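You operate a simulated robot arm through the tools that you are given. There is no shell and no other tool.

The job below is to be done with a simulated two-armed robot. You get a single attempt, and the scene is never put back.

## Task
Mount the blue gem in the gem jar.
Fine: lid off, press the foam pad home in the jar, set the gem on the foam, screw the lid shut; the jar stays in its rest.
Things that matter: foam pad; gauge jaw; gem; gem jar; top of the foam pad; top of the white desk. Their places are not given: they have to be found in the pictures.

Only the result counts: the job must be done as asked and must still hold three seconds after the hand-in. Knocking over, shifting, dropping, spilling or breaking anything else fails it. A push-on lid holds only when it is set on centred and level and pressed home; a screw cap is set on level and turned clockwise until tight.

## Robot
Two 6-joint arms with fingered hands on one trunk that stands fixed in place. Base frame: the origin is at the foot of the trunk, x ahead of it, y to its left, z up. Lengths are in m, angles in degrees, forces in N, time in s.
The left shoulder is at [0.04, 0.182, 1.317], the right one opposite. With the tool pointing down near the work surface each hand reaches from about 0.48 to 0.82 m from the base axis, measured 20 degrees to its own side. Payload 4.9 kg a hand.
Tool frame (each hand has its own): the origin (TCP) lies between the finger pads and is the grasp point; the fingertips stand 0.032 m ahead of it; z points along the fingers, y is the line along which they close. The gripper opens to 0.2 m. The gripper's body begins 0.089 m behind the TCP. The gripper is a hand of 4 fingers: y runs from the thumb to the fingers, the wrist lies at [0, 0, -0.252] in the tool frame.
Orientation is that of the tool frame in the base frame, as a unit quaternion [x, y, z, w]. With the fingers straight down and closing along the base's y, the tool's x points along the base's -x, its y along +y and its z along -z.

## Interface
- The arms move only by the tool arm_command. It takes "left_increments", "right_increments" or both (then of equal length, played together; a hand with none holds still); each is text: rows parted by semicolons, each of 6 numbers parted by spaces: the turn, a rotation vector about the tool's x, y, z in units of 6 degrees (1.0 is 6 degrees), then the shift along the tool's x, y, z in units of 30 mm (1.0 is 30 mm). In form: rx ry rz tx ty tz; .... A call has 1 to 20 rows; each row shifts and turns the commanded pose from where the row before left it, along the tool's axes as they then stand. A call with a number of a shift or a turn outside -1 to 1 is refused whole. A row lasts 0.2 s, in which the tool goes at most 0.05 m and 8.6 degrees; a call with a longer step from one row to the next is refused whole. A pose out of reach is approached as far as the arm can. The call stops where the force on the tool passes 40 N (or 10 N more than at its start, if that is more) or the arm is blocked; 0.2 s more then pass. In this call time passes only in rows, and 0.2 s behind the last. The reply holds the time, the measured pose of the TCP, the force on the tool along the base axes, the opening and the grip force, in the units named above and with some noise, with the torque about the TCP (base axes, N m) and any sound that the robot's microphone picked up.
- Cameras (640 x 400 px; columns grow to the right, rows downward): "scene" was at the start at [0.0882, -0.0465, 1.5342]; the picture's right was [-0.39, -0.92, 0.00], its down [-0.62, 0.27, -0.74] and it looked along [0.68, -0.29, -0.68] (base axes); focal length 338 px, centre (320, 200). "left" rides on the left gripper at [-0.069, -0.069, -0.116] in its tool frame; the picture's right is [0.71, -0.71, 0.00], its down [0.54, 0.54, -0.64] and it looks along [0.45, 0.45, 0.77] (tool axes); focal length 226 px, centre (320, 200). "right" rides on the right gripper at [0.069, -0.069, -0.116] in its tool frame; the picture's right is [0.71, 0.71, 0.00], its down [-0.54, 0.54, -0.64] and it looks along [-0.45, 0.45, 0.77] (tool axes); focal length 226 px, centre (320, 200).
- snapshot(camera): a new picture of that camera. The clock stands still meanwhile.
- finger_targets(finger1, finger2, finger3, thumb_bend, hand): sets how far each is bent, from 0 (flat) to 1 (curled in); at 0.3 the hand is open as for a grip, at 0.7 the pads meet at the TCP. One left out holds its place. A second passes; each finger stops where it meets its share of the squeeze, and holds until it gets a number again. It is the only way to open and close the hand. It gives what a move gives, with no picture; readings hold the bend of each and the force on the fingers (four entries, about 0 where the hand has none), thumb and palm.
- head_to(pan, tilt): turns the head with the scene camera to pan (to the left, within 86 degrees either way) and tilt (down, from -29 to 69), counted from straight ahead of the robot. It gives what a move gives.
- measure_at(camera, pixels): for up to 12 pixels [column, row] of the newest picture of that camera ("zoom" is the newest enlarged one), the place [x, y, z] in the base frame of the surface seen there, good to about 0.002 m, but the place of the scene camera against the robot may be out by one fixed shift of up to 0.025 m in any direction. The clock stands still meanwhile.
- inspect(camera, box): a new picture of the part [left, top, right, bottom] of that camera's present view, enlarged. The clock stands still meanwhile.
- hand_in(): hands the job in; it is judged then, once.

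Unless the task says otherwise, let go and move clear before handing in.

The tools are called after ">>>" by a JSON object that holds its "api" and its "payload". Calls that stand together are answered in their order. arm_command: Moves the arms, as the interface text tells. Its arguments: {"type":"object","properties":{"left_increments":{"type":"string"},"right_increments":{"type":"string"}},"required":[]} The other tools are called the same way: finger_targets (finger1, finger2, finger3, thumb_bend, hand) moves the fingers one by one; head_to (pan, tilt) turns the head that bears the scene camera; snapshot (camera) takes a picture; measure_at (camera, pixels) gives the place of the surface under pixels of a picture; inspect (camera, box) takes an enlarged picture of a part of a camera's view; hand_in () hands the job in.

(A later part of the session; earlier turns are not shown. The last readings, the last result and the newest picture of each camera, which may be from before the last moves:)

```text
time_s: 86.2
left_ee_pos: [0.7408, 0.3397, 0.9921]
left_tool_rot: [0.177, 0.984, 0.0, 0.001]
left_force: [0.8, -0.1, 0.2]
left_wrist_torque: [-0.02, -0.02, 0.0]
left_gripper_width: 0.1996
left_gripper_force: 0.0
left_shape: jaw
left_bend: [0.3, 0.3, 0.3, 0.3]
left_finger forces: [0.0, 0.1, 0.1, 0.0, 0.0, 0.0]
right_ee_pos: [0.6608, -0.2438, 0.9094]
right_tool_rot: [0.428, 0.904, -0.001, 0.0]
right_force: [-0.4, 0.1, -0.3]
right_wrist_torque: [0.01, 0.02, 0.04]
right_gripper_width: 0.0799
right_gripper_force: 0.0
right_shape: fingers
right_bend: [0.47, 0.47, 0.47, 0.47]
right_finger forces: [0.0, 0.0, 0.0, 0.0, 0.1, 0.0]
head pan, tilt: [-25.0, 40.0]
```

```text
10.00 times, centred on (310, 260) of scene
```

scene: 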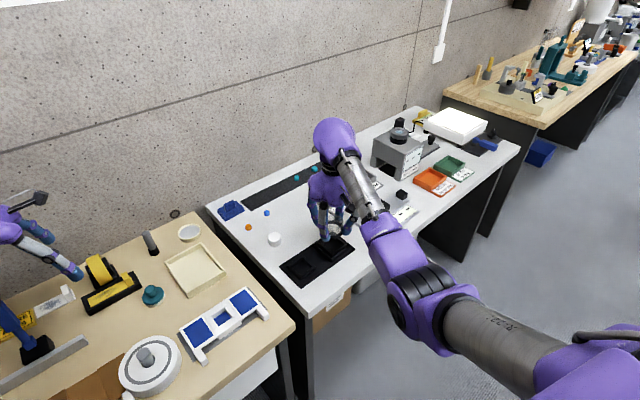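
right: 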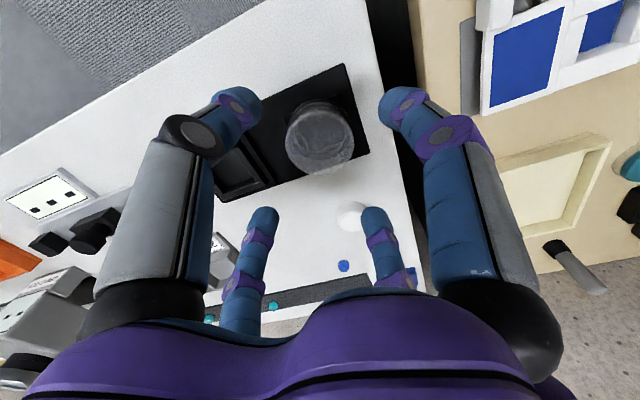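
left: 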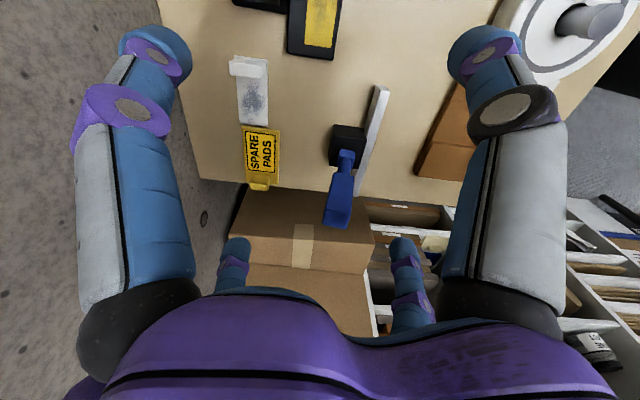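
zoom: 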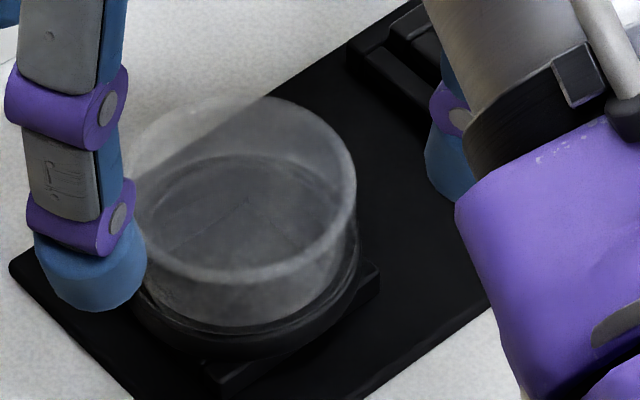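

The lid sits upright on the frame. Now for the foam pad, which shows near (350,215) in the hand view. I'll move a little toward it at height for a clear view.

>>> {"api": "arm_command", "payload": {"right_increments": "0 0 0 -0.5 0.8 -0.3; 0 0 0 -0.5 0.8 -0.3; 0 0 0 -0.5 0.8 0"}}

>>> {"api": "snapshot", "payload": {"camera": "right"}}

>>> {"api": "inspect", "payload": {"camera": "right", "box": [230, 70, 430, 230]}}

```text
time_s: 87.0
left_ee_pos: [0.7414, 0.3401, 0.9905]
left_tool_rot: [0.177, 0.984, 0.0, 0.0]
left_force: [0.4, 0.2, 0.0]
left_wrist_torque: [0.01, -0.03, 0.01]
left_gripper_width: 0.1997
left_gripper_force: 0.0
left_shape: jaw
left_bend: [0.3, 0.3, 0.3, 0.3]
left_finger forces: [0.0, 0.0, 0.1, 0.1, 0.0, 0.0]
right_ee_pos: [0.7444, -0.2332, 0.9259]
right_tool_rot: [0.428, 0.904, -0.001, 0.0]
right_force: [-0.1, 0.3, -0.4]
right_wrist_torque: [0.02, -0.01, 0.0]
right_gripper_width: 0.0798
right_gripper_force: 0.0
right_shape: fingers
right_bend: [0.47, 0.47, 0.47, 0.47]
right_finger forces: [0.1, 0.1, 0.1, 0.0, 0.0, 0.0]
head pan, tilt: [-25.0, 40.0]
```

```text
taken
```

right: 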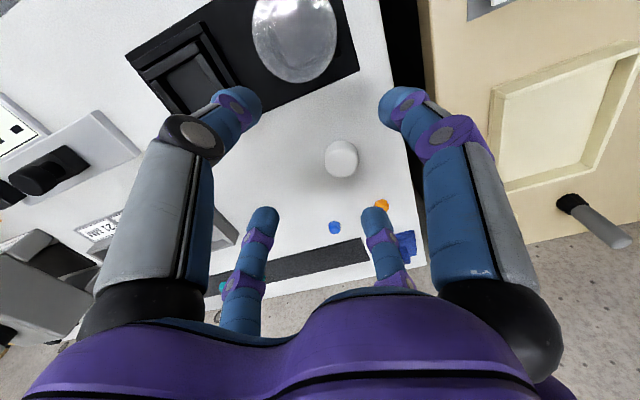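

```text
2.50 times, centred on (330, 150) of right
```

zoom: 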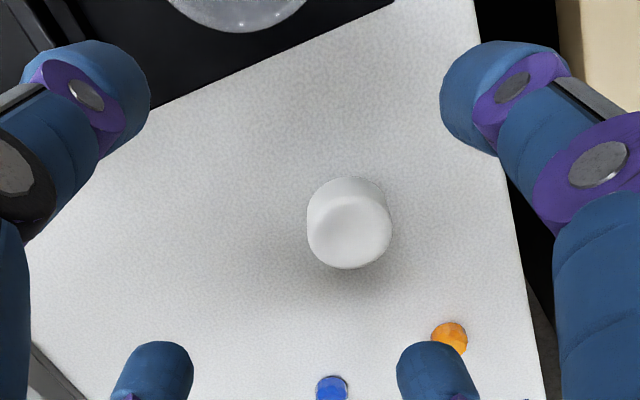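

The foam pad's top face spans about columns 309–391 and rows 192–268 in the zoom. I'll measure it along with both gems.

>>> {"api": "measure_at", "payload": {"camera": "zoom", "pixels": [[348, 230], [312, 228], [388, 228], [348, 264], [348, 196], [348, 184], [332, 388], [449, 338], [335, 120], [330, 290]]}}

```text
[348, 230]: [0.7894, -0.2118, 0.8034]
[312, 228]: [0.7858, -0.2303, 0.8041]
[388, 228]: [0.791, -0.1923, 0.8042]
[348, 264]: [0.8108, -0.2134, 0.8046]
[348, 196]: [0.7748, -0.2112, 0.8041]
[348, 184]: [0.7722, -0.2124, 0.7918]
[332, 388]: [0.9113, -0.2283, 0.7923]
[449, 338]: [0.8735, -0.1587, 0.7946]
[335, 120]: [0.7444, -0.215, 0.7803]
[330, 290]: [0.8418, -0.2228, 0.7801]
```

The foam pad's centre is at (0.7905,-0.2113), radius about 0.0205, top at z 0.804, height about 24 mm. It's slightly beyond plumb reach, so I'll tilt the hand 5° forward and move above it.

>>> {"api": "finger_targets", "payload": {"hand": "right", "finger1": 0.52, "finger2": 0.52, "finger3": 0.52, "thumb_bend": 0.52}}

>>> {"api": "arm_command", "payload": {"right_increments": "-0.645 -0.528 0 0 0 0; 0 0 0 -0.16 0.77 0.83; 0 0 0 -0.16 0.77 0.83"}}

>>> {"api": "snapshot", "payload": {"camera": "right"}}

>>> {"api": "inspect", "payload": {"camera": "right", "box": [220, 60, 420, 220]}}

```text
time_s: 88.0
left_ee_pos: [0.7414, 0.3404, 0.9917]
left_tool_rot: [0.177, 0.984, -0.001, 0.001]
left_force: [0.3, 0.6, -0.4]
left_wrist_torque: [-0.02, -0.03, -0.02]
left_gripper_width: 0.1998
left_gripper_force: 0.0
left_shape: jaw
left_bend: [0.3, 0.3, 0.3, 0.3]
left_finger forces: [0.0, 0.0, 0.0, 0.0, 0.0, 0.0]
right_ee_pos: [0.7444, -0.233, 0.926]
right_tool_rot: [0.429, 0.903, -0.001, 0.001]
right_force: [-0.7, 0.2, 0.8]
right_wrist_torque: [-0.02, -0.01, -0.01]
right_gripper_width: 0.0623
right_gripper_force: 0.1
right_shape: fingers
right_bend: [0.52, 0.52, 0.52, 0.52]
right_finger forces: [0.0, 0.0, 0.0, 0.0, 0.0, 0.0]
head pan, tilt: [-25.0, 40.0]
```

```text
time_s: 88.8
left_ee_pos: [0.7426, 0.3415, 0.99]
left_tool_rot: [0.177, 0.984, 0.0, 0.001]
left_force: [0.1, 0.3, 0.1]
left_wrist_torque: [-0.02, 0.01, 0.0]
left_gripper_width: 0.1999
left_gripper_force: 0.0
left_shape: jaw
left_bend: [0.3, 0.3, 0.3, 0.3]
left_finger forces: [0.0, 0.1, 0.0, 0.0, 0.0, 0.0]
right_ee_pos: [0.7914, -0.2114, 0.8807]
right_tool_rot: [0.427, 0.903, 0.018, 0.04]
right_force: [-0.2, -0.7, -1.9]
right_wrist_torque: [0.01, -0.01, -0.02]
right_gripper_width: 0.0623
right_gripper_force: 0.0
right_shape: fingers
right_bend: [0.52, 0.52, 0.52, 0.52]
right_finger forces: [0.0, 0.1, 0.1, 0.1, 0.0, 0.0]
head pan, tilt: [-25.0, 40.0]
```

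```text
taken
```

right: 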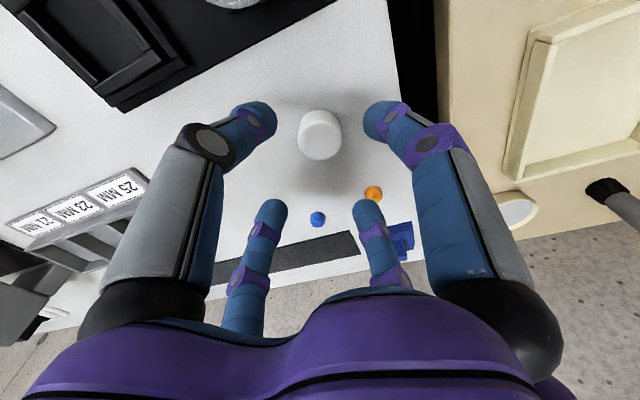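

```text
2.50 times, centred on (320, 140) of right
```

zoom: 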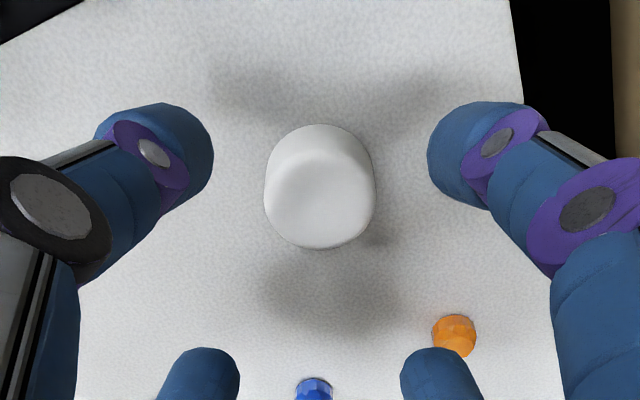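

The pad is centred between the digits. I'll lower straight down to TCP z 0.827 so only the top 8–9 mm is gripped.

>>> {"api": "arm_command", "payload": {"right_increments": "0 0 0 0.025 -0.03 0.45; 0 0 0 0.025 -0.03 0.45; 0 0 0 0.025 -0.03 0.45; 0 0 0 0.025 -0.03 0.43"}}

>>> {"api": "inspect", "payload": {"camera": "right", "box": [220, 60, 420, 220]}}

>>> {"api": "inspect", "payload": {"camera": "scene", "box": [230, 190, 330, 270]}}

```text
time_s: 89.8
left_ee_pos: [0.7411, 0.3392, 0.9913]
left_tool_rot: [0.178, 0.984, 0.0, 0.002]
left_force: [-0.3, 0.1, 0.4]
left_wrist_torque: [-0.02, -0.03, 0.0]
left_gripper_width: 0.1999
left_gripper_force: 0.1
left_shape: jaw
left_bend: [0.3, 0.3, 0.3, 0.3]
left_finger forces: [0.0, 0.1, 0.0, 0.0, 0.0, 0.0]
right_ee_pos: [0.7909, -0.2103, 0.8273]
right_tool_rot: [0.428, 0.903, 0.018, 0.041]
right_force: [-0.5, 1.0, 0.0]
right_wrist_torque: [0.0, 0.01, -0.01]
right_gripper_width: 0.0622
right_gripper_force: 0.0
right_shape: fingers
right_bend: [0.52, 0.52, 0.52, 0.52]
right_finger forces: [0.1, 0.1, 0.1, 0.0, 0.1, 0.1]
head pan, tilt: [-25.0, 40.0]
```

```text
2.50 times, centred on (320, 140) of right
```

zoom: 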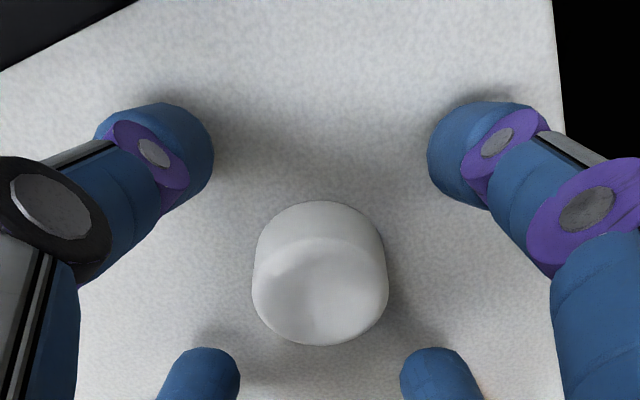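

```text
5.00 times, centred on (280, 230) of scene
```

zoom: 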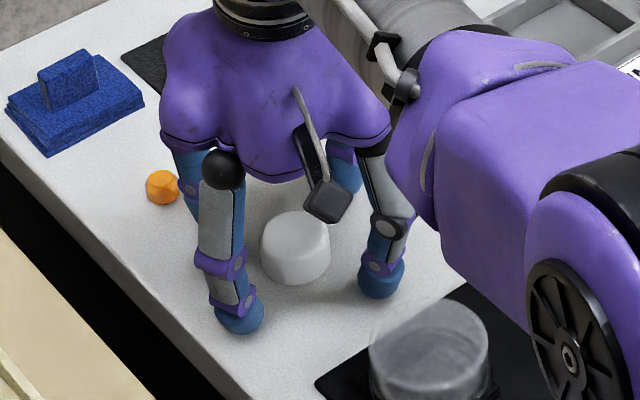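

The pad is nicely inside the digits. I'll close on it.

>>> {"api": "finger_targets", "payload": {"hand": "right", "finger1": 0.66, "finger2": 0.66, "finger3": 0.66, "thumb_bend": 0.66}}

>>> {"api": "inspect", "payload": {"camera": "right", "box": [220, 60, 420, 220]}}

>>> {"api": "inspect", "payload": {"camera": "scene", "box": [230, 190, 330, 270]}}

```text
time_s: 90.8
left_ee_pos: [0.7416, 0.3398, 0.9905]
left_tool_rot: [0.177, 0.984, 0.0, 0.0]
left_force: [1.0, -0.1, 0.2]
left_wrist_torque: [0.01, -0.01, -0.02]
left_gripper_width: 0.2
left_gripper_force: 0.0
left_shape: jaw
left_bend: [0.3, 0.3, 0.3, 0.3]
left_finger forces: [0.0, 0.0, 0.0, 0.0, 0.1, 0.1]
right_ee_pos: [0.7906, -0.211, 0.8272]
right_tool_rot: [0.428, 0.903, 0.017, 0.039]
right_force: [0.4, 0.1, 1.0]
right_wrist_torque: [0.0, 0.02, 0.0]
right_gripper_width: 0.0238
right_gripper_force: 9.7
right_shape: fingers
right_bend: [0.63, 0.63, 0.63, 0.64]
right_finger forces: [4.6, 5.1, 4.4, 0.0, 5.9, 0.0]
head pan, tilt: [-25.0, 40.0]
```

```text
2.50 times, centred on (320, 140) of right
```

zoom: 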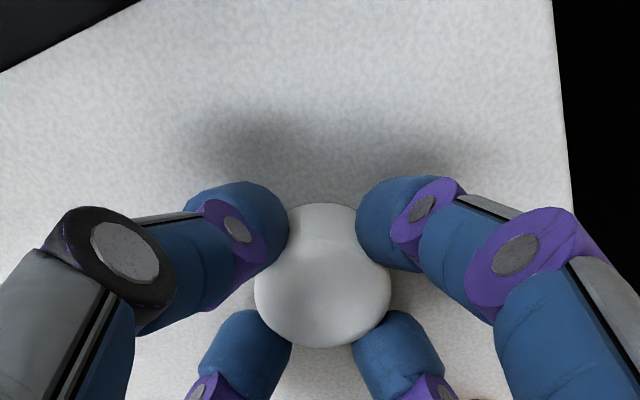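

```text
5.00 times, centred on (280, 230) of scene
```

zoom: 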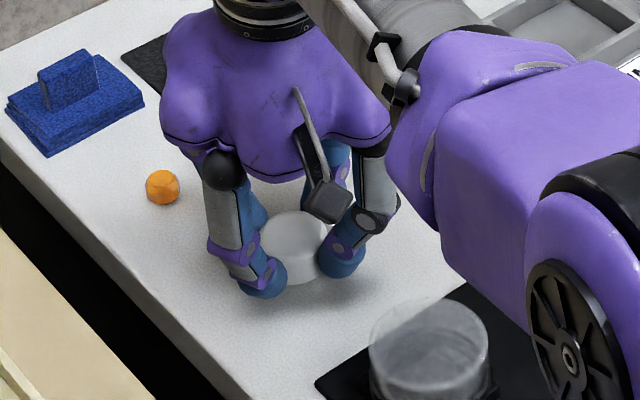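

The pad is held at about 5 N per digit. I'll lift it straight up.

>>> {"api": "arm_command", "payload": {"right_increments": "0 0 0 -0.03 0.04 -0.4; 0 0 0 -0.037 0.045 -0.7; 0 0 0 -0.045 0.055 -0.9"}}

>>> {"api": "inspect", "payload": {"camera": "right", "box": [220, 60, 420, 220]}}

>>> {"api": "inspect", "payload": {"camera": "scene", "box": [230, 190, 370, 290]}}

```text
time_s: 91.7
left_ee_pos: [0.7408, 0.3407, 0.9919]
left_tool_rot: [0.177, 0.984, 0.0, 0.001]
left_force: [0.6, 0.0, -0.1]
left_wrist_torque: [0.01, -0.01, 0.02]
left_gripper_width: 0.1998
left_gripper_force: 0.1
left_shape: jaw
left_bend: [0.3, 0.3, 0.3, 0.3]
left_finger forces: [0.0, 0.0, 0.0, 0.0, 0.0, 0.0]
right_ee_pos: [0.7914, -0.2124, 0.8878]
right_tool_rot: [0.427, 0.903, 0.017, 0.04]
right_force: [-0.2, -0.1, 0.3]
right_wrist_torque: [-0.02, -0.04, -0.01]
right_gripper_width: 0.0242
right_gripper_force: 9.7
right_shape: fingers
right_bend: [0.63, 0.63, 0.63, 0.64]
right_finger forces: [4.5, 5.1, 4.3, 0.1, 5.9, 0.0]
head pan, tilt: [-25.0, 40.0]
```

```text
2.50 times, centred on (320, 140) of right
```

zoom: 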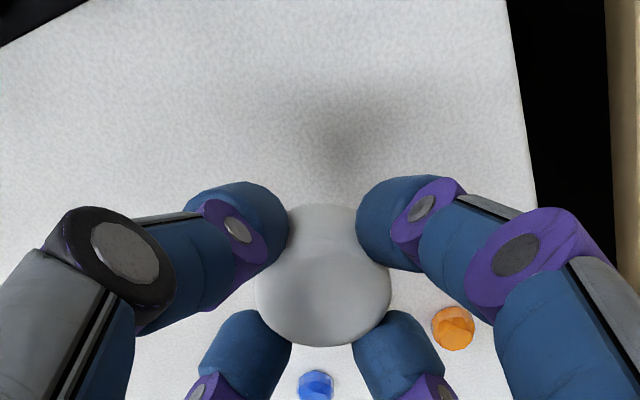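

```text
4.00 times, centred on (300, 240) of scene
```

zoom: 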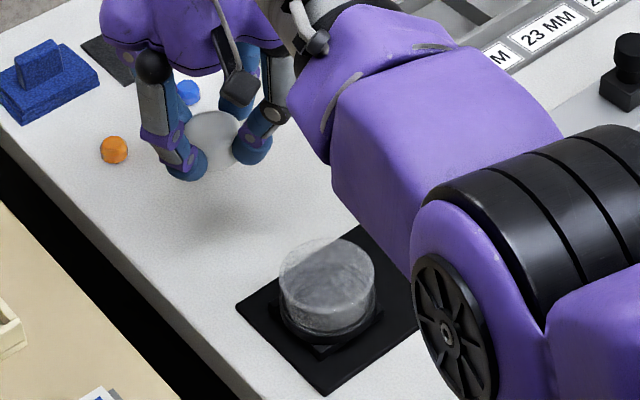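

The pad came up cleanly. I'll raise it further and carry it over beside the jar to measure the jar's opening from the hand camera.

>>> {"api": "arm_command", "payload": {"right_increments": "0 0 0 -0.04 0.05 -0.7; 0 0 0 -0.04 0.05 -0.7; 0 0 0 -0.081 -0.864 -0.054; 0 0 0 -0.081 -0.864 -0.054; 0 0 0 -0.081 -0.864 -0.054; 0 0 0 -0.081 -0.864 -0.054; 0 0 0 -0.081 -0.864 -0.054; 0 0 0 -0.081 -0.864 -0.054; 0 0 0 -0.081 -0.864 -0.054"}}

>>> {"api": "snapshot", "payload": {"camera": "right"}}

>>> {"api": "inspect", "payload": {"camera": "right", "box": [220, 60, 420, 220]}}

```text
time_s: 93.7
left_ee_pos: [0.7412, 0.3398, 0.9909]
left_tool_rot: [0.177, 0.984, 0.001, 0.001]
left_force: [-0.5, -0.4, -0.4]
left_wrist_torque: [-0.01, 0.0, -0.01]
left_gripper_width: 0.2
left_gripper_force: 0.2
left_shape: jaw
left_bend: [0.3, 0.3, 0.3, 0.3]
left_finger forces: [0.1, 0.0, 0.0, 0.1, 0.0, 0.0]
right_ee_pos: [0.6605, -0.3393, 0.9307]
right_tool_rot: [0.428, 0.903, 0.019, 0.04]
right_force: [0.5, 0.5, 0.3]
right_wrist_torque: [0.01, 0.02, 0.02]
right_gripper_width: 0.0242
right_gripper_force: 9.9
right_shape: fingers
right_bend: [0.63, 0.63, 0.63, 0.64]
right_finger forces: [4.5, 5.0, 4.3, 0.1, 5.7, 0.0]
head pan, tilt: [-25.0, 40.0]
```

```text
taken
```

right: 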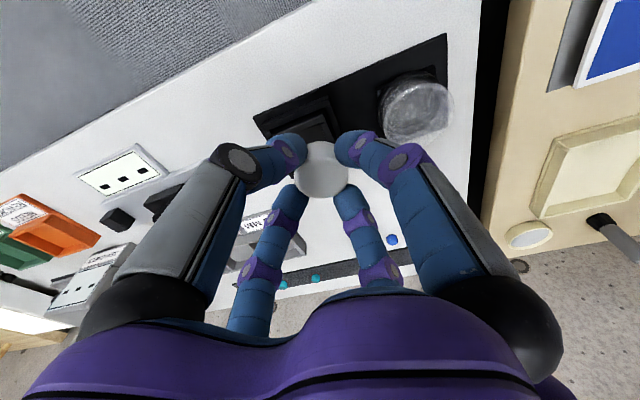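

```text
2.50 times, centred on (320, 140) of right
```

zoom: 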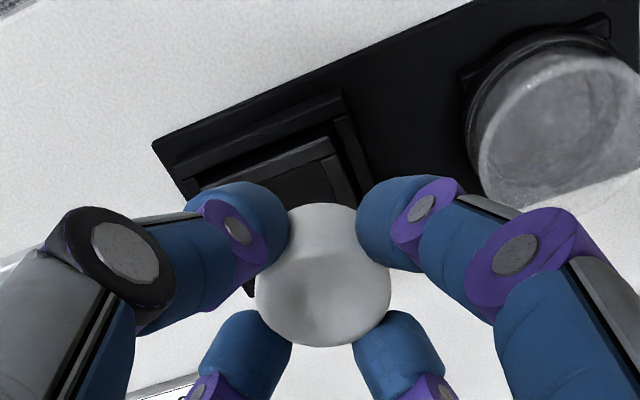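

The hand hides part of the jar from here. I'll shift forward and up so the jar shows above the pad in the picture.

>>> {"api": "arm_command", "payload": {"right_increments": "0 0 0 -0.74 0.74 -0.41; 0 0 0 -0.74 0.74 -0.41"}}

>>> {"api": "inspect", "payload": {"camera": "right", "box": [240, 40, 400, 160]}}

```text
time_s: 94.2
left_ee_pos: [0.7414, 0.3399, 0.9912]
left_tool_rot: [0.177, 0.984, 0.0, 0.001]
left_force: [0.4, -0.7, -0.3]
left_wrist_torque: [-0.02, 0.01, -0.01]
left_gripper_width: 0.1997
left_gripper_force: 0.0
left_shape: jaw
left_bend: [0.3, 0.3, 0.3, 0.3]
left_finger forces: [0.1, 0.1, 0.0, 0.1, 0.0, 0.1]
right_ee_pos: [0.7213, -0.345, 0.9598]
right_tool_rot: [0.428, 0.903, 0.017, 0.041]
right_force: [-0.3, -0.4, 0.6]
right_wrist_torque: [-0.04, 0.02, -0.02]
right_gripper_width: 0.0242
right_gripper_force: 10.2
right_shape: fingers
right_bend: [0.63, 0.63, 0.63, 0.64]
right_finger forces: [4.4, 5.2, 4.3, 0.1, 5.6, 0.0]
head pan, tilt: [-25.0, 40.0]
```

```text
3.33 times, centred on (320, 100) of right
```

zoom: 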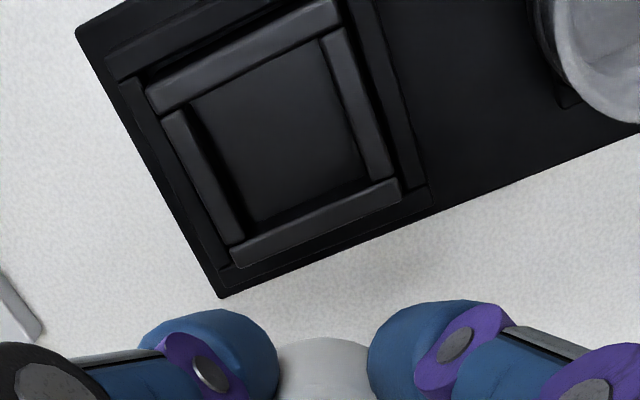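

Now the jar's square mouth is clear. I'll measure its bars, inner edges and floor.

>>> {"api": "measure_at", "payload": {"camera": "zoom", "pixels": [[150, 95], [332, 8], [398, 190], [238, 258], [190, 108], [318, 42], [366, 178], [246, 235], [280, 140], [250, 58], [358, 105], [205, 180]]}}

```text
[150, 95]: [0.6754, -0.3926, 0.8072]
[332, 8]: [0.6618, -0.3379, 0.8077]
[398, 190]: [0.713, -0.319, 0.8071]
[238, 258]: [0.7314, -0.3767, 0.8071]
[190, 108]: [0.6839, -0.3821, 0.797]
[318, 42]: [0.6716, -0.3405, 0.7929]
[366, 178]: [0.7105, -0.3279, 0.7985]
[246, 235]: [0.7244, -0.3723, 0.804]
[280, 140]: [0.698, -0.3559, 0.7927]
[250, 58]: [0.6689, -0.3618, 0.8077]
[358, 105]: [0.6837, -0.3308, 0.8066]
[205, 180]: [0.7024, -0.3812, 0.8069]
```

The jar's mouth is about 0.043 m square inside, centred near (0.6965,-0.3555), with wall tops at z 0.807 and floor at 0.7927. The 0.041 m pad should just fit. I'll move it over the mouth with the tool tilt unchanged.

>>> {"api": "arm_command", "payload": {"right_increments": "0 0 0 0.11 -0.28 0.69; 0 0 0 0.11 -0.28 0.69; 0 0 0 0.11 -0.27 0.69; 0 0 0 0.12 -0.27 0.68"}}

>>> {"api": "inspect", "payload": {"camera": "right", "box": [240, 50, 400, 210]}}

>>> {"api": "inspect", "payload": {"camera": "scene", "box": [290, 190, 370, 260]}}

```text
time_s: 95.2
left_ee_pos: [0.7411, 0.3414, 0.9908]
left_tool_rot: [0.177, 0.984, -0.001, 0.001]
left_force: [0.7, -0.4, -0.7]
left_wrist_torque: [-0.03, 0.02, 0.01]
left_gripper_width: 0.2
left_gripper_force: 0.1
left_shape: jaw
left_bend: [0.3, 0.3, 0.3, 0.3]
left_finger forces: [0.0, 0.0, 0.0, 0.1, 0.0, 0.1]
right_ee_pos: [0.6939, -0.355, 0.8748]
right_tool_rot: [0.428, 0.903, 0.018, 0.04]
right_force: [0.2, -0.4, 0.7]
right_wrist_torque: [0.02, 0.06, -0.03]
right_gripper_width: 0.024
right_gripper_force: 9.7
right_shape: fingers
right_bend: [0.63, 0.63, 0.63, 0.64]
right_finger forces: [4.5, 5.2, 4.3, 0.0, 5.6, 0.0]
head pan, tilt: [-25.0, 40.0]
```

```text
2.50 times, centred on (320, 130) of right
```

zoom: 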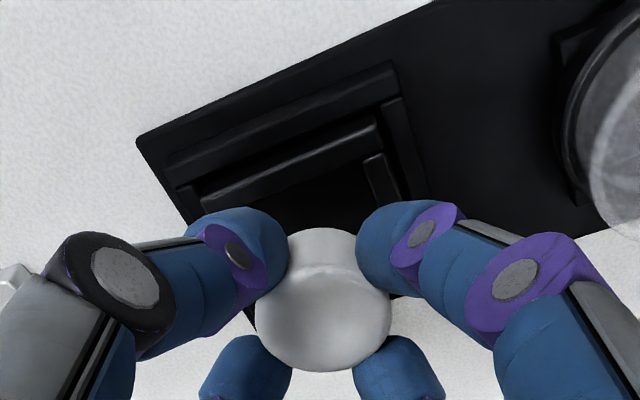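

```text
5.71 times, centred on (330, 225) of scene
```

zoom: 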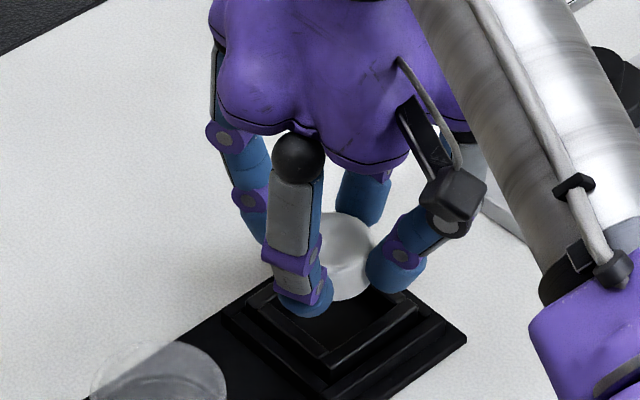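

I'll measure where the held pad actually is relative to the jar before lowering.

>>> {"api": "measure_at", "payload": {"camera": "right", "pixels": [[321, 142]]}}

>>> {"api": "inspect", "payload": {"camera": "right", "box": [270, 70, 370, 200]}}

```text
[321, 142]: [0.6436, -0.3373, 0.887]
```

```text
3.08 times, centred on (320, 135) of right
```

zoom: 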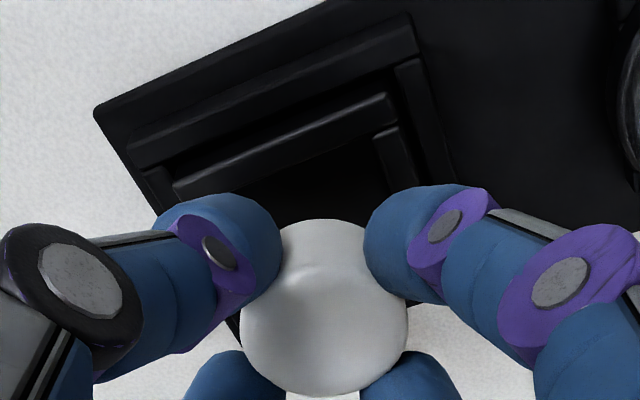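

>>> {"api": "measure_at", "payload": {"camera": "zoom", "pixels": [[323, 228], [323, 245], [323, 262], [323, 285], [323, 340], [323, 385], [250, 330], [400, 330], [290, 120], [390, 150], [215, 180], [395, 110]]}}

```text
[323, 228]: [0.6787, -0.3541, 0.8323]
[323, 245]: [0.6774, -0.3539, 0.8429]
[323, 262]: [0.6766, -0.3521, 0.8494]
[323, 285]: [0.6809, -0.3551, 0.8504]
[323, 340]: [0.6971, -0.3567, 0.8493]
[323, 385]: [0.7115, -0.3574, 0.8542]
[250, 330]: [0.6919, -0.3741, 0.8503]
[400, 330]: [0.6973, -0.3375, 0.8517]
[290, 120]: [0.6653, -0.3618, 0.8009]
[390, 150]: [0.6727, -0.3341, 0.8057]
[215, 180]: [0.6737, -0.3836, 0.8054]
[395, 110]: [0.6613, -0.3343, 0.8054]
```

The pad has aligned itself with the tool axis, so it is leaning about 5–7°. I'll bring the tool plumb, shift 2.6 mm, and lower to just above the mouth.

>>> {"api": "arm_command", "payload": {"right_increments": "0.645 0.528 0 0 0 0; 0 0 0 -0.07 0.06 0.25; 0 0 0 0 0 0.25"}}

>>> {"api": "inspect", "payload": {"camera": "right", "box": [270, 70, 370, 200]}}

>>> {"api": "inspect", "payload": {"camera": "scene", "box": [300, 205, 370, 255]}}

```text
time_s: 96.0
left_ee_pos: [0.7426, 0.342, 0.9897]
left_tool_rot: [0.177, 0.984, 0.0, 0.001]
left_force: [0.9, 0.3, 0.3]
left_wrist_torque: [-0.02, 0.0, 0.01]
left_gripper_width: 0.1999
left_gripper_force: 0.1
left_shape: jaw
left_bend: [0.3, 0.3, 0.3, 0.3]
left_finger forces: [0.1, 0.0, 0.0, 0.0, 0.0, 0.0]
right_ee_pos: [0.6968, -0.3559, 0.8597]
right_tool_rot: [0.428, 0.904, -0.002, 0.001]
right_force: [0.0, 0.7, 0.2]
right_wrist_torque: [0.01, 0.0, 0.04]
right_gripper_width: 0.0241
right_gripper_force: 10.0
right_shape: fingers
right_bend: [0.63, 0.63, 0.63, 0.64]
right_finger forces: [4.5, 5.0, 4.4, 0.0, 5.6, 0.0]
head pan, tilt: [-25.0, 40.0]
```

```text
3.08 times, centred on (320, 135) of right
```

zoom: 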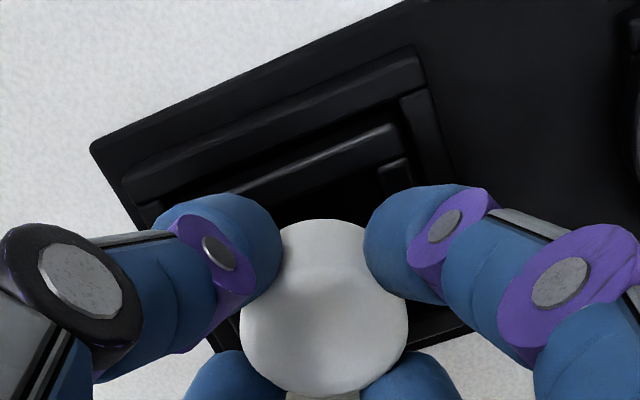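

```text
8.00 times, centred on (335, 230) of scene
```

zoom: 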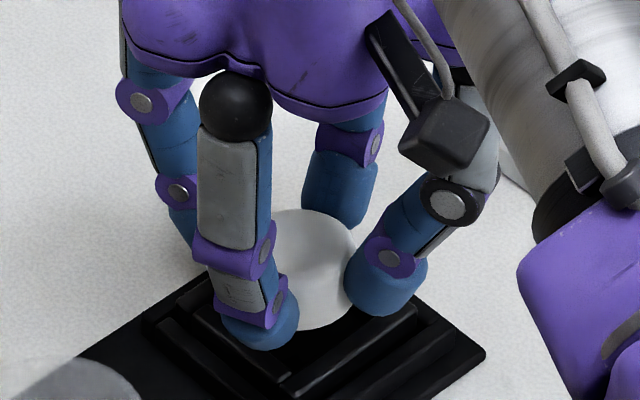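

>>> {"api": "measure_at", "payload": {"camera": "right", "pixels": [[320, 150]]}}

>>> {"api": "inspect", "payload": {"camera": "right", "box": [270, 70, 370, 200]}}

>>> {"api": "measure_at", "payload": {"camera": "zoom", "pixels": [[323, 224], [323, 240], [323, 262], [323, 285], [323, 340], [323, 385], [250, 325], [400, 325], [290, 160], [395, 170], [385, 140], [225, 180]]}}

```text
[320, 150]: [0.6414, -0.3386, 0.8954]
```

```text
3.08 times, centred on (320, 135) of right
```

zoom: 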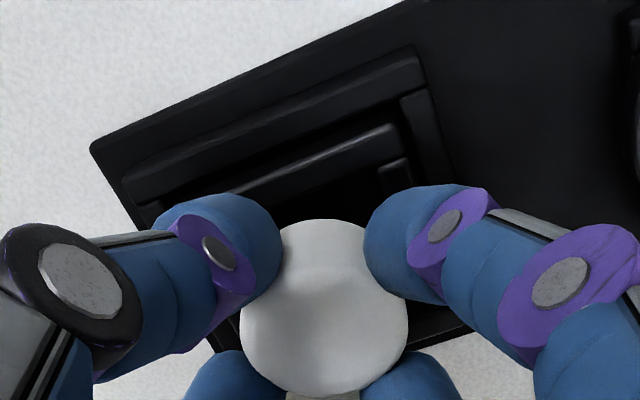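

```text
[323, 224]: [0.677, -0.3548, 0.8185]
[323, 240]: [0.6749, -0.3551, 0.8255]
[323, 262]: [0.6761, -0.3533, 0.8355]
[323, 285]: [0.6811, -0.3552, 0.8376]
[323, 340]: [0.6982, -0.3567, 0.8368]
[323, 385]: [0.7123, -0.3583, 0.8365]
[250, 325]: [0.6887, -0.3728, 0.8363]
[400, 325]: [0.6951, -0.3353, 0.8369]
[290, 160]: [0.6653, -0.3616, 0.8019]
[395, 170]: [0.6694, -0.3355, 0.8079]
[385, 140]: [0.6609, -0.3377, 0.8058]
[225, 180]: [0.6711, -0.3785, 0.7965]
```

The pad is level now, centred at about (0.696,-0.355), with its underside at about z 0.813, so it is within 1 mm of the mouth's centre. I'll lower in small steps and watch the force.

>>> {"api": "arm_command", "payload": {"right_increments": "0 0 0 0 0 0.1; 0 0 0 0 0 0.1"}}

>>> {"api": "arm_command", "payload": {"right_increments": "0 0 0 0 0 0.08"}}

>>> {"api": "arm_command", "payload": {"right_increments": "0 0 0 0 0 0.08"}}

```text
time_s: 96.7
left_ee_pos: [0.7414, 0.3413, 0.9897]
left_tool_rot: [0.177, 0.984, 0.0, 0.002]
left_force: [-0.1, 0.2, 0.8]
left_wrist_torque: [0.01, 0.03, 0.01]
left_gripper_width: 0.2
left_gripper_force: 0.0
left_shape: jaw
left_bend: [0.3, 0.3, 0.3, 0.3]
left_finger forces: [0.0, 0.0, 0.0, 0.0, 0.1, 0.0]
right_ee_pos: [0.6975, -0.3558, 0.8539]
right_tool_rot: [0.428, 0.904, -0.001, 0.001]
right_force: [0.6, 0.7, 0.2]
right_wrist_torque: [-0.01, -0.02, -0.04]
right_gripper_width: 0.0243
right_gripper_force: 9.9
right_shape: fingers
right_bend: [0.63, 0.63, 0.63, 0.64]
right_finger forces: [4.5, 5.1, 4.4, 0.1, 5.6, 0.1]
head pan, tilt: [-25.0, 40.0]
```

```text
time_s: 97.0
left_ee_pos: [0.7418, 0.3403, 0.9918]
left_tool_rot: [0.177, 0.984, 0.0, 0.001]
left_force: [0.2, 0.3, 0.3]
left_wrist_torque: [-0.01, -0.01, -0.01]
left_gripper_width: 0.1997
left_gripper_force: 0.0
left_shape: jaw
left_bend: [0.3, 0.3, 0.3, 0.3]
left_finger forces: [0.0, 0.0, 0.1, 0.0, 0.0, 0.0]
right_ee_pos: [0.6959, -0.3566, 0.8517]
right_tool_rot: [0.428, 0.904, -0.002, 0.0]
right_force: [-0.1, 0.1, -0.2]
right_wrist_torque: [0.0, -0.02, 0.03]
right_gripper_width: 0.0241
right_gripper_force: 9.9
right_shape: fingers
right_bend: [0.63, 0.63, 0.63, 0.64]
right_finger forces: [4.5, 5.1, 4.3, 0.0, 5.6, 0.0]
head pan, tilt: [-25.0, 40.0]
```

```text
time_s: 97.5
left_ee_pos: [0.7419, 0.3405, 0.9903]
left_tool_rot: [0.176, 0.984, 0.0, 0.001]
left_force: [0.8, 0.0, 0.0]
left_wrist_torque: [0.0, 0.01, 0.0]
left_gripper_width: 0.1999
left_gripper_force: 0.0
left_shape: jaw
left_bend: [0.3, 0.3, 0.3, 0.3]
left_finger forces: [0.1, 0.1, 0.0, 0.1, 0.0, 0.0]
right_ee_pos: [0.6977, -0.3561, 0.8495]
right_tool_rot: [0.428, 0.904, -0.001, 0.0]
right_force: [-0.1, -0.4, -0.3]
right_wrist_torque: [0.01, -0.02, 0.03]
right_gripper_width: 0.0243
right_gripper_force: 9.4
right_shape: fingers
right_bend: [0.63, 0.63, 0.63, 0.64]
right_finger forces: [4.5, 5.1, 4.4, 0.0, 5.6, 0.0]
head pan, tilt: [-25.0, 40.0]
```

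The pad's underside should be about 4 mm inside the walls and there's no resistance. I'll continue down.

>>> {"api": "arm_command", "payload": {"right_increments": "0 0 0 0 0 0.08"}}

>>> {"api": "arm_command", "payload": {"right_increments": "0 0 0 0 0 0.08"}}

>>> {"api": "arm_command", "payload": {"right_increments": "0 0 0 0 0 0.07"}}

>>> {"api": "inspect", "payload": {"camera": "right", "box": [270, 70, 370, 200]}}

```text
time_s: 97.8
left_ee_pos: [0.7418, 0.3402, 0.9911]
left_tool_rot: [0.177, 0.984, 0.0, 0.0]
left_force: [0.0, 0.0, 0.0]
left_wrist_torque: [0.02, -0.01, 0.0]
left_gripper_width: 0.1998
left_gripper_force: 0.0
left_shape: jaw
left_bend: [0.3, 0.3, 0.3, 0.3]
left_finger forces: [0.0, 0.0, 0.1, 0.1, 0.0, 0.1]
right_ee_pos: [0.6961, -0.3553, 0.8479]
right_tool_rot: [0.428, 0.904, -0.001, 0.001]
right_force: [-0.5, 0.3, -0.1]
right_wrist_torque: [-0.04, 0.01, -0.05]
right_gripper_width: 0.024
right_gripper_force: 10.2
right_shape: fingers
right_bend: [0.63, 0.63, 0.63, 0.64]
right_finger forces: [4.5, 5.1, 4.3, 0.0, 5.7, 0.0]
head pan, tilt: [-25.0, 40.0]
```

```text
time_s: 98.2
left_ee_pos: [0.7422, 0.3417, 0.991]
left_tool_rot: [0.176, 0.984, 0.0, 0.001]
left_force: [0.2, 0.9, -0.8]
left_wrist_torque: [0.01, -0.02, -0.04]
left_gripper_width: 0.1997
left_gripper_force: 0.0
left_shape: jaw
left_bend: [0.3, 0.3, 0.3, 0.3]
left_finger forces: [0.0, 0.1, 0.0, 0.0, 0.0, 0.0]
right_ee_pos: [0.6969, -0.3553, 0.8468]
right_tool_rot: [0.429, 0.903, 0.0, 0.002]
right_force: [-1.2, 0.6, 8.3]
right_wrist_torque: [0.21, 0.0, 0.02]
right_gripper_width: 0.024
right_gripper_force: 15.6
right_shape: fingers
right_bend: [0.63, 0.63, 0.63, 0.64]
right_finger forces: [8.8, 10.9, 4.2, 0.0, 6.1, 0.0]
head pan, tilt: [-25.0, 40.0]
```

```text
time_s: 98.7
left_ee_pos: [0.7406, 0.3413, 0.9914]
left_tool_rot: [0.177, 0.984, 0.0, 0.001]
left_force: [0.1, 0.5, 0.4]
left_wrist_torque: [0.03, 0.02, 0.02]
left_gripper_width: 0.1999
left_gripper_force: 0.0
left_shape: jaw
left_bend: [0.3, 0.3, 0.3, 0.3]
left_finger forces: [0.0, 0.1, 0.0, 0.0, 0.0, 0.0]
right_ee_pos: [0.6981, -0.3545, 0.8456]
right_tool_rot: [0.428, 0.904, -0.001, 0.003]
right_force: [-3.5, 2.4, 26.4]
right_wrist_torque: [0.65, 0.31, -0.01]
right_gripper_width: 0.0236
right_gripper_force: 24.5
right_shape: fingers
right_bend: [0.63, 0.63, 0.63, 0.64]
right_finger forces: [22.7, 13.7, 6.0, 0.1, 7.0, 0.1]
head pan, tilt: [-25.0, 40.0]
```

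```text
3.08 times, centred on (320, 135) of right
```

zoom: 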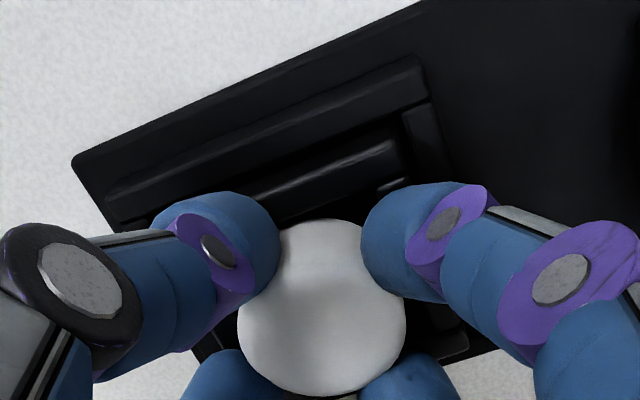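

The force jumped to 26 N, and the torque points to two fingertips touching the left wall top; the pad itself is about 7 mm into the jar. I'll ease up slightly and let go of the pad, so I can press it home with closed fingers.

>>> {"api": "arm_command", "payload": {"right_increments": "0 0 0 0 0 -0.06"}}

>>> {"api": "finger_targets", "payload": {"hand": "right", "finger1": 0.55, "finger2": 0.55, "finger3": 0.55, "thumb_bend": 0.55}}

>>> {"api": "inspect", "payload": {"camera": "right", "box": [240, 60, 400, 210]}}

>>> {"api": "inspect", "payload": {"camera": "scene", "box": [300, 205, 370, 255]}}

```text
time_s: 99.0
left_ee_pos: [0.741, 0.3425, 0.9916]
left_tool_rot: [0.177, 0.984, 0.0, 0.001]
left_force: [0.9, 0.3, -0.9]
left_wrist_torque: [0.02, 0.0, 0.02]
left_gripper_width: 0.1999
left_gripper_force: 0.1
left_shape: jaw
left_bend: [0.3, 0.3, 0.3, 0.3]
left_finger forces: [0.1, 0.0, 0.0, 0.0, 0.1, 0.0]
right_ee_pos: [0.6977, -0.3554, 0.846]
right_tool_rot: [0.429, 0.904, 0.0, 0.001]
right_force: [2.3, 1.9, 21.5]
right_wrist_torque: [0.41, -0.34, 0.03]
right_gripper_width: 0.0238
right_gripper_force: 22.1
right_shape: fingers
right_bend: [0.63, 0.63, 0.63, 0.64]
right_finger forces: [11.5, 19.9, 7.1, 0.0, 6.3, 0.1]
head pan, tilt: [-25.0, 40.0]
```

```text
time_s: 100.0
left_ee_pos: [0.7427, 0.3409, 0.9913]
left_tool_rot: [0.177, 0.984, 0.0, 0.002]
left_force: [-0.6, 1.2, 1.0]
left_wrist_torque: [0.01, 0.0, -0.04]
left_gripper_width: 0.2
left_gripper_force: 0.1
left_shape: jaw
left_bend: [0.3, 0.3, 0.3, 0.3]
left_finger forces: [0.1, 0.0, 0.0, 0.0, 0.1, 0.1]
right_ee_pos: [0.6959, -0.3554, 0.8445]
right_tool_rot: [0.429, 0.903, -0.001, 0.001]
right_force: [1.9, -2.6, 27.3]
right_wrist_torque: [0.58, -0.15, -0.05]
right_gripper_width: 0.0426
right_gripper_force: 14.1
right_shape: fingers
right_bend: [0.58, 0.58, 0.55, 0.55]
right_finger forces: [12.0, 15.8, 0.0, 0.1, 0.0, 0.0]
head pan, tilt: [-25.0, 40.0]
```

```text
2.67 times, centred on (320, 135) of right
```

zoom: 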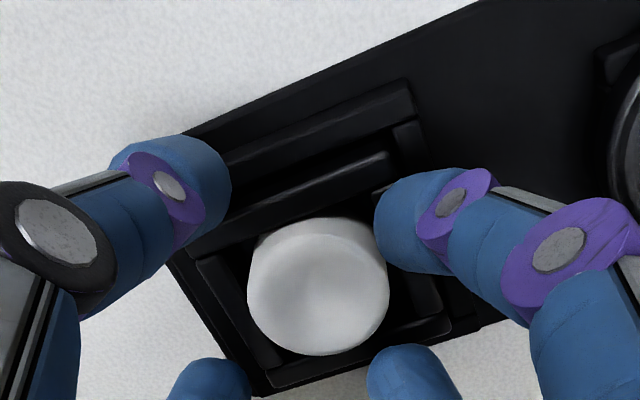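

```text
8.00 times, centred on (335, 230) of scene
```

zoom: 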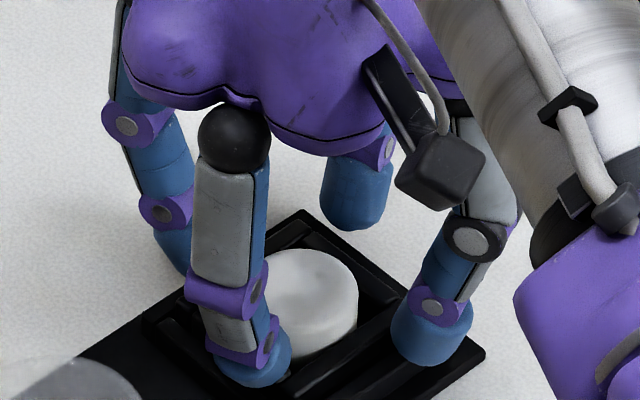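

Two fingertips are still pressing on the wall top, while the pad stands by itself in the mouth. I'll raise the hand clear.

>>> {"api": "arm_command", "payload": {"right_increments": "0 0 0 0 0 -0.15; 0 0 0 0 0 -0.3; 0 0 0 0 0 -0.5"}}

>>> {"api": "inspect", "payload": {"camera": "right", "box": [240, 60, 400, 210]}}

>>> {"api": "inspect", "payload": {"camera": "scene", "box": [300, 205, 370, 255]}}

```text
time_s: 100.8
left_ee_pos: [0.7419, 0.3417, 0.9913]
left_tool_rot: [0.177, 0.984, 0.001, 0.001]
left_force: [0.2, -0.2, 0.0]
left_wrist_torque: [-0.03, -0.04, 0.0]
left_gripper_width: 0.1999
left_gripper_force: 0.1
left_shape: jaw
left_bend: [0.3, 0.3, 0.3, 0.3]
left_finger forces: [0.0, 0.0, 0.0, 0.0, 0.0, 0.1]
right_ee_pos: [0.6952, -0.3549, 0.8723]
right_tool_rot: [0.429, 0.904, -0.003, -0.001]
right_force: [-0.4, 0.6, 0.1]
right_wrist_torque: [-0.01, 0.0, 0.0]
right_gripper_width: 0.0506
right_gripper_force: 0.0
right_shape: fingers
right_bend: [0.55, 0.55, 0.55, 0.55]
right_finger forces: [0.1, 0.1, 0.0, 0.0, 0.1, 0.1]
head pan, tilt: [-25.0, 40.0]
```

```text
2.67 times, centred on (320, 135) of right
```

zoom: 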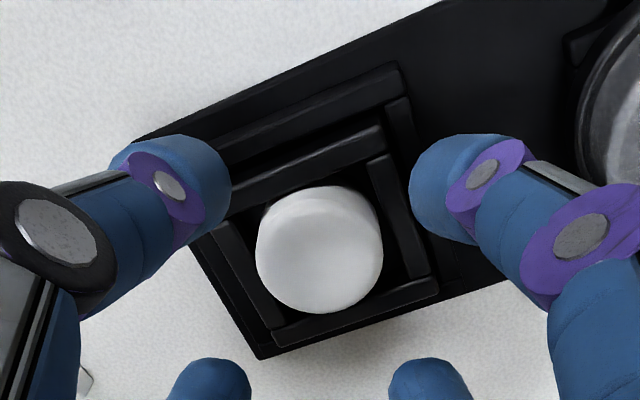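

```text
8.00 times, centred on (335, 230) of scene
```

zoom: 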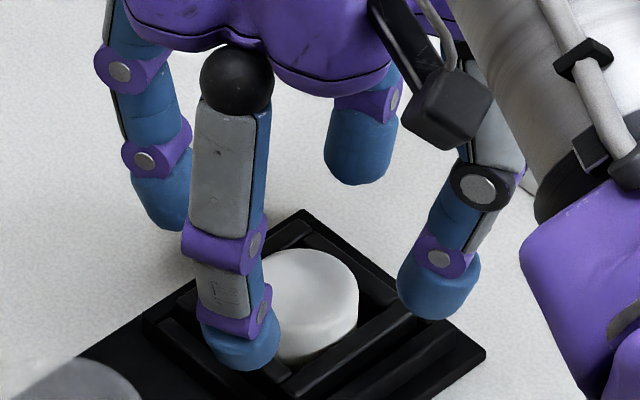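

The pad stands upright in the mouth. I'll measure its top to see how far it still has to go.

>>> {"api": "inspect", "payload": {"camera": "right", "box": [260, 80, 380, 190]}}

>>> {"api": "measure_at", "payload": {"camera": "zoom", "pixels": [[320, 230], [320, 275], [270, 240], [365, 235], [320, 195], [320, 180], [280, 140], [420, 190], [400, 130], [200, 205], [400, 265], [290, 310]]}}

```text
3.64 times, centred on (320, 135) of right
```

zoom: 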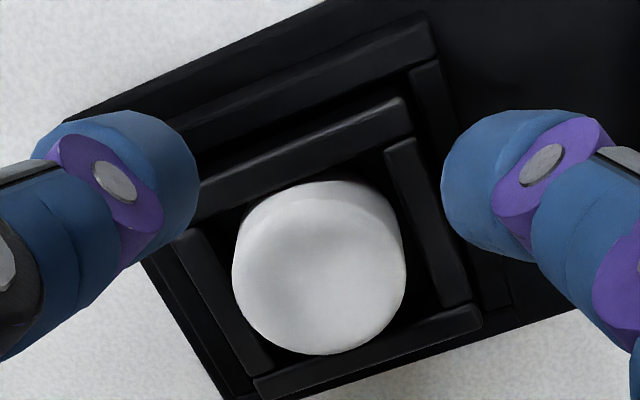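

```text
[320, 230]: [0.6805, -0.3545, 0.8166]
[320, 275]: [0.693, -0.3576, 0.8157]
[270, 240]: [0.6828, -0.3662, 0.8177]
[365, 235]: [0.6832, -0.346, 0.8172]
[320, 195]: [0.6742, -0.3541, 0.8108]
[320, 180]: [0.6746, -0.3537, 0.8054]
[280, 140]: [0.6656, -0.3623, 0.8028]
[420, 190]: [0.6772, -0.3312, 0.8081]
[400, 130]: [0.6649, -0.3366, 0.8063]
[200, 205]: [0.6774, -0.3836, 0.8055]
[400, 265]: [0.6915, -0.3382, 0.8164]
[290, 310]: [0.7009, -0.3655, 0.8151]
```

The pad's top reads z 0.816, and seated on the floor it should read about 0.8165, so it seems to have dropped nearly home. To be sure, I'll close the fingers together and press on it gently.

>>> {"api": "finger_targets", "payload": {"hand": "right", "finger1": 0.7, "finger2": 0.7, "finger3": 0.7, "thumb_bend": 0.7}}

>>> {"api": "snapshot", "payload": {"camera": "right"}}

>>> {"api": "inspect", "payload": {"camera": "scene", "box": [300, 195, 370, 245]}}

```text
time_s: 101.8
left_ee_pos: [0.7414, 0.341, 0.9905]
left_tool_rot: [0.177, 0.984, -0.001, 0.0]
left_force: [0.4, 0.6, -0.3]
left_wrist_torque: [0.01, 0.02, 0.02]
left_gripper_width: 0.2
left_gripper_force: 0.1
left_shape: jaw
left_bend: [0.3, 0.3, 0.3, 0.3]
left_finger forces: [0.0, 0.0, 0.0, 0.0, 0.0, 0.1]
right_ee_pos: [0.6967, -0.3552, 0.872]
right_tool_rot: [0.428, 0.904, -0.002, 0.0]
right_force: [-0.4, 0.3, 0.4]
right_wrist_torque: [0.0, -0.04, 0.0]
right_gripper_width: 0.0023
right_gripper_force: 0.1
right_shape: fingers
right_bend: [0.69, 0.69, 0.69, 0.69]
right_finger forces: [0.0, 0.0, 0.1, 0.1, 0.0, 0.1]
head pan, tilt: [-25.0, 40.0]
```

```text
taken
```

right: 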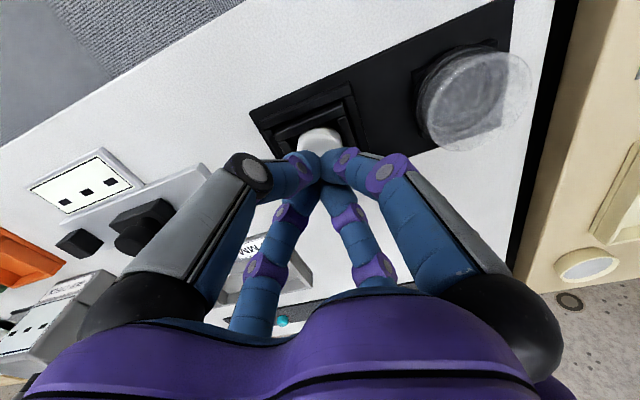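

```text
8.00 times, centred on (335, 220) of scene
```

zoom: 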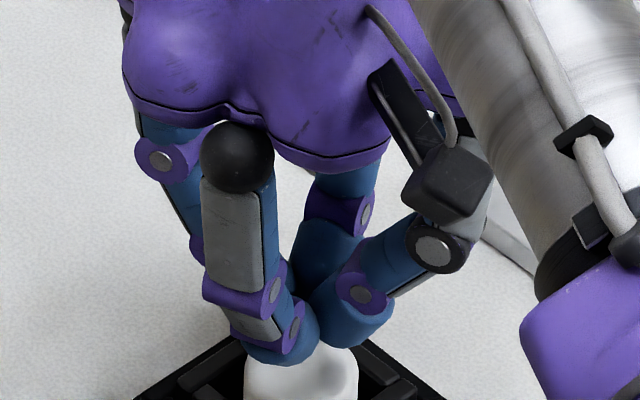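

The closed fingertips are over the pad. I'll lower in steps until they press on it.

>>> {"api": "arm_command", "payload": {"right_increments": "0 0 0 -0.05 -0.04 0.25; 0 0 0 0 0 0.2"}}

>>> {"api": "arm_command", "payload": {"right_increments": "0 0 0 0 0 0.1"}}

>>> {"api": "arm_command", "payload": {"right_increments": "0 0 0 0 0 0.08"}}

```text
time_s: 102.5
left_ee_pos: [0.7423, 0.3411, 0.9911]
left_tool_rot: [0.177, 0.984, 0.0, 0.0]
left_force: [-0.3, 0.6, -0.4]
left_wrist_torque: [-0.01, 0.01, -0.01]
left_gripper_width: 0.1999
left_gripper_force: 0.1
left_shape: jaw
left_bend: [0.3, 0.3, 0.3, 0.3]
left_finger forces: [0.0, 0.0, 0.0, 0.0, 0.0, 0.1]
right_ee_pos: [0.6961, -0.3574, 0.8584]
right_tool_rot: [0.428, 0.904, 0.0, 0.0]
right_force: [0.3, -0.1, -0.1]
right_wrist_torque: [0.02, -0.02, 0.02]
right_gripper_width: 0.0019
right_gripper_force: 0.1
right_shape: fingers
right_bend: [0.69, 0.69, 0.69, 0.69]
right_finger forces: [0.0, 0.1, 0.0, 0.0, 0.0, 0.1]
head pan, tilt: [-25.0, 40.0]
```

```text
time_s: 102.8
left_ee_pos: [0.7426, 0.3402, 0.9906]
left_tool_rot: [0.177, 0.984, -0.001, 0.001]
left_force: [0.6, 0.8, 0.3]
left_wrist_torque: [0.01, 0.01, -0.03]
left_gripper_width: 0.2
left_gripper_force: 0.1
left_shape: jaw
left_bend: [0.3, 0.3, 0.3, 0.3]
left_finger forces: [0.0, 0.0, 0.0, 0.0, 0.0, 0.1]
right_ee_pos: [0.6959, -0.3573, 0.8558]
right_tool_rot: [0.429, 0.903, -0.001, 0.0]
right_force: [-0.1, -0.2, 0.6]
right_wrist_torque: [0.04, -0.03, -0.01]
right_gripper_width: 0.0025
right_gripper_force: 0.1
right_shape: fingers
right_bend: [0.69, 0.69, 0.69, 0.69]
right_finger forces: [0.0, 0.0, 0.0, 0.0, 0.1, 0.1]
head pan, tilt: [-25.0, 40.0]
```

```text
time_s: 103.2
left_ee_pos: [0.7421, 0.3405, 0.9913]
left_tool_rot: [0.177, 0.984, -0.001, 0.001]
left_force: [0.1, 0.3, -0.3]
left_wrist_torque: [-0.03, 0.03, 0.0]
left_gripper_width: 0.2001
left_gripper_force: 0.0
left_shape: jaw
left_bend: [0.3, 0.3, 0.3, 0.3]
left_finger forces: [0.1, 0.0, 0.1, 0.1, 0.0, 0.0]
right_ee_pos: [0.6967, -0.357, 0.8541]
right_tool_rot: [0.428, 0.904, -0.001, 0.0]
right_force: [0.0, -0.1, -0.1]
right_wrist_torque: [-0.03, -0.01, -0.01]
right_gripper_width: 0.002
right_gripper_force: 0.1
right_shape: fingers
right_bend: [0.69, 0.69, 0.69, 0.69]
right_finger forces: [0.1, 0.1, 0.1, 0.1, 0.0, 0.1]
head pan, tilt: [-25.0, 40.0]
```

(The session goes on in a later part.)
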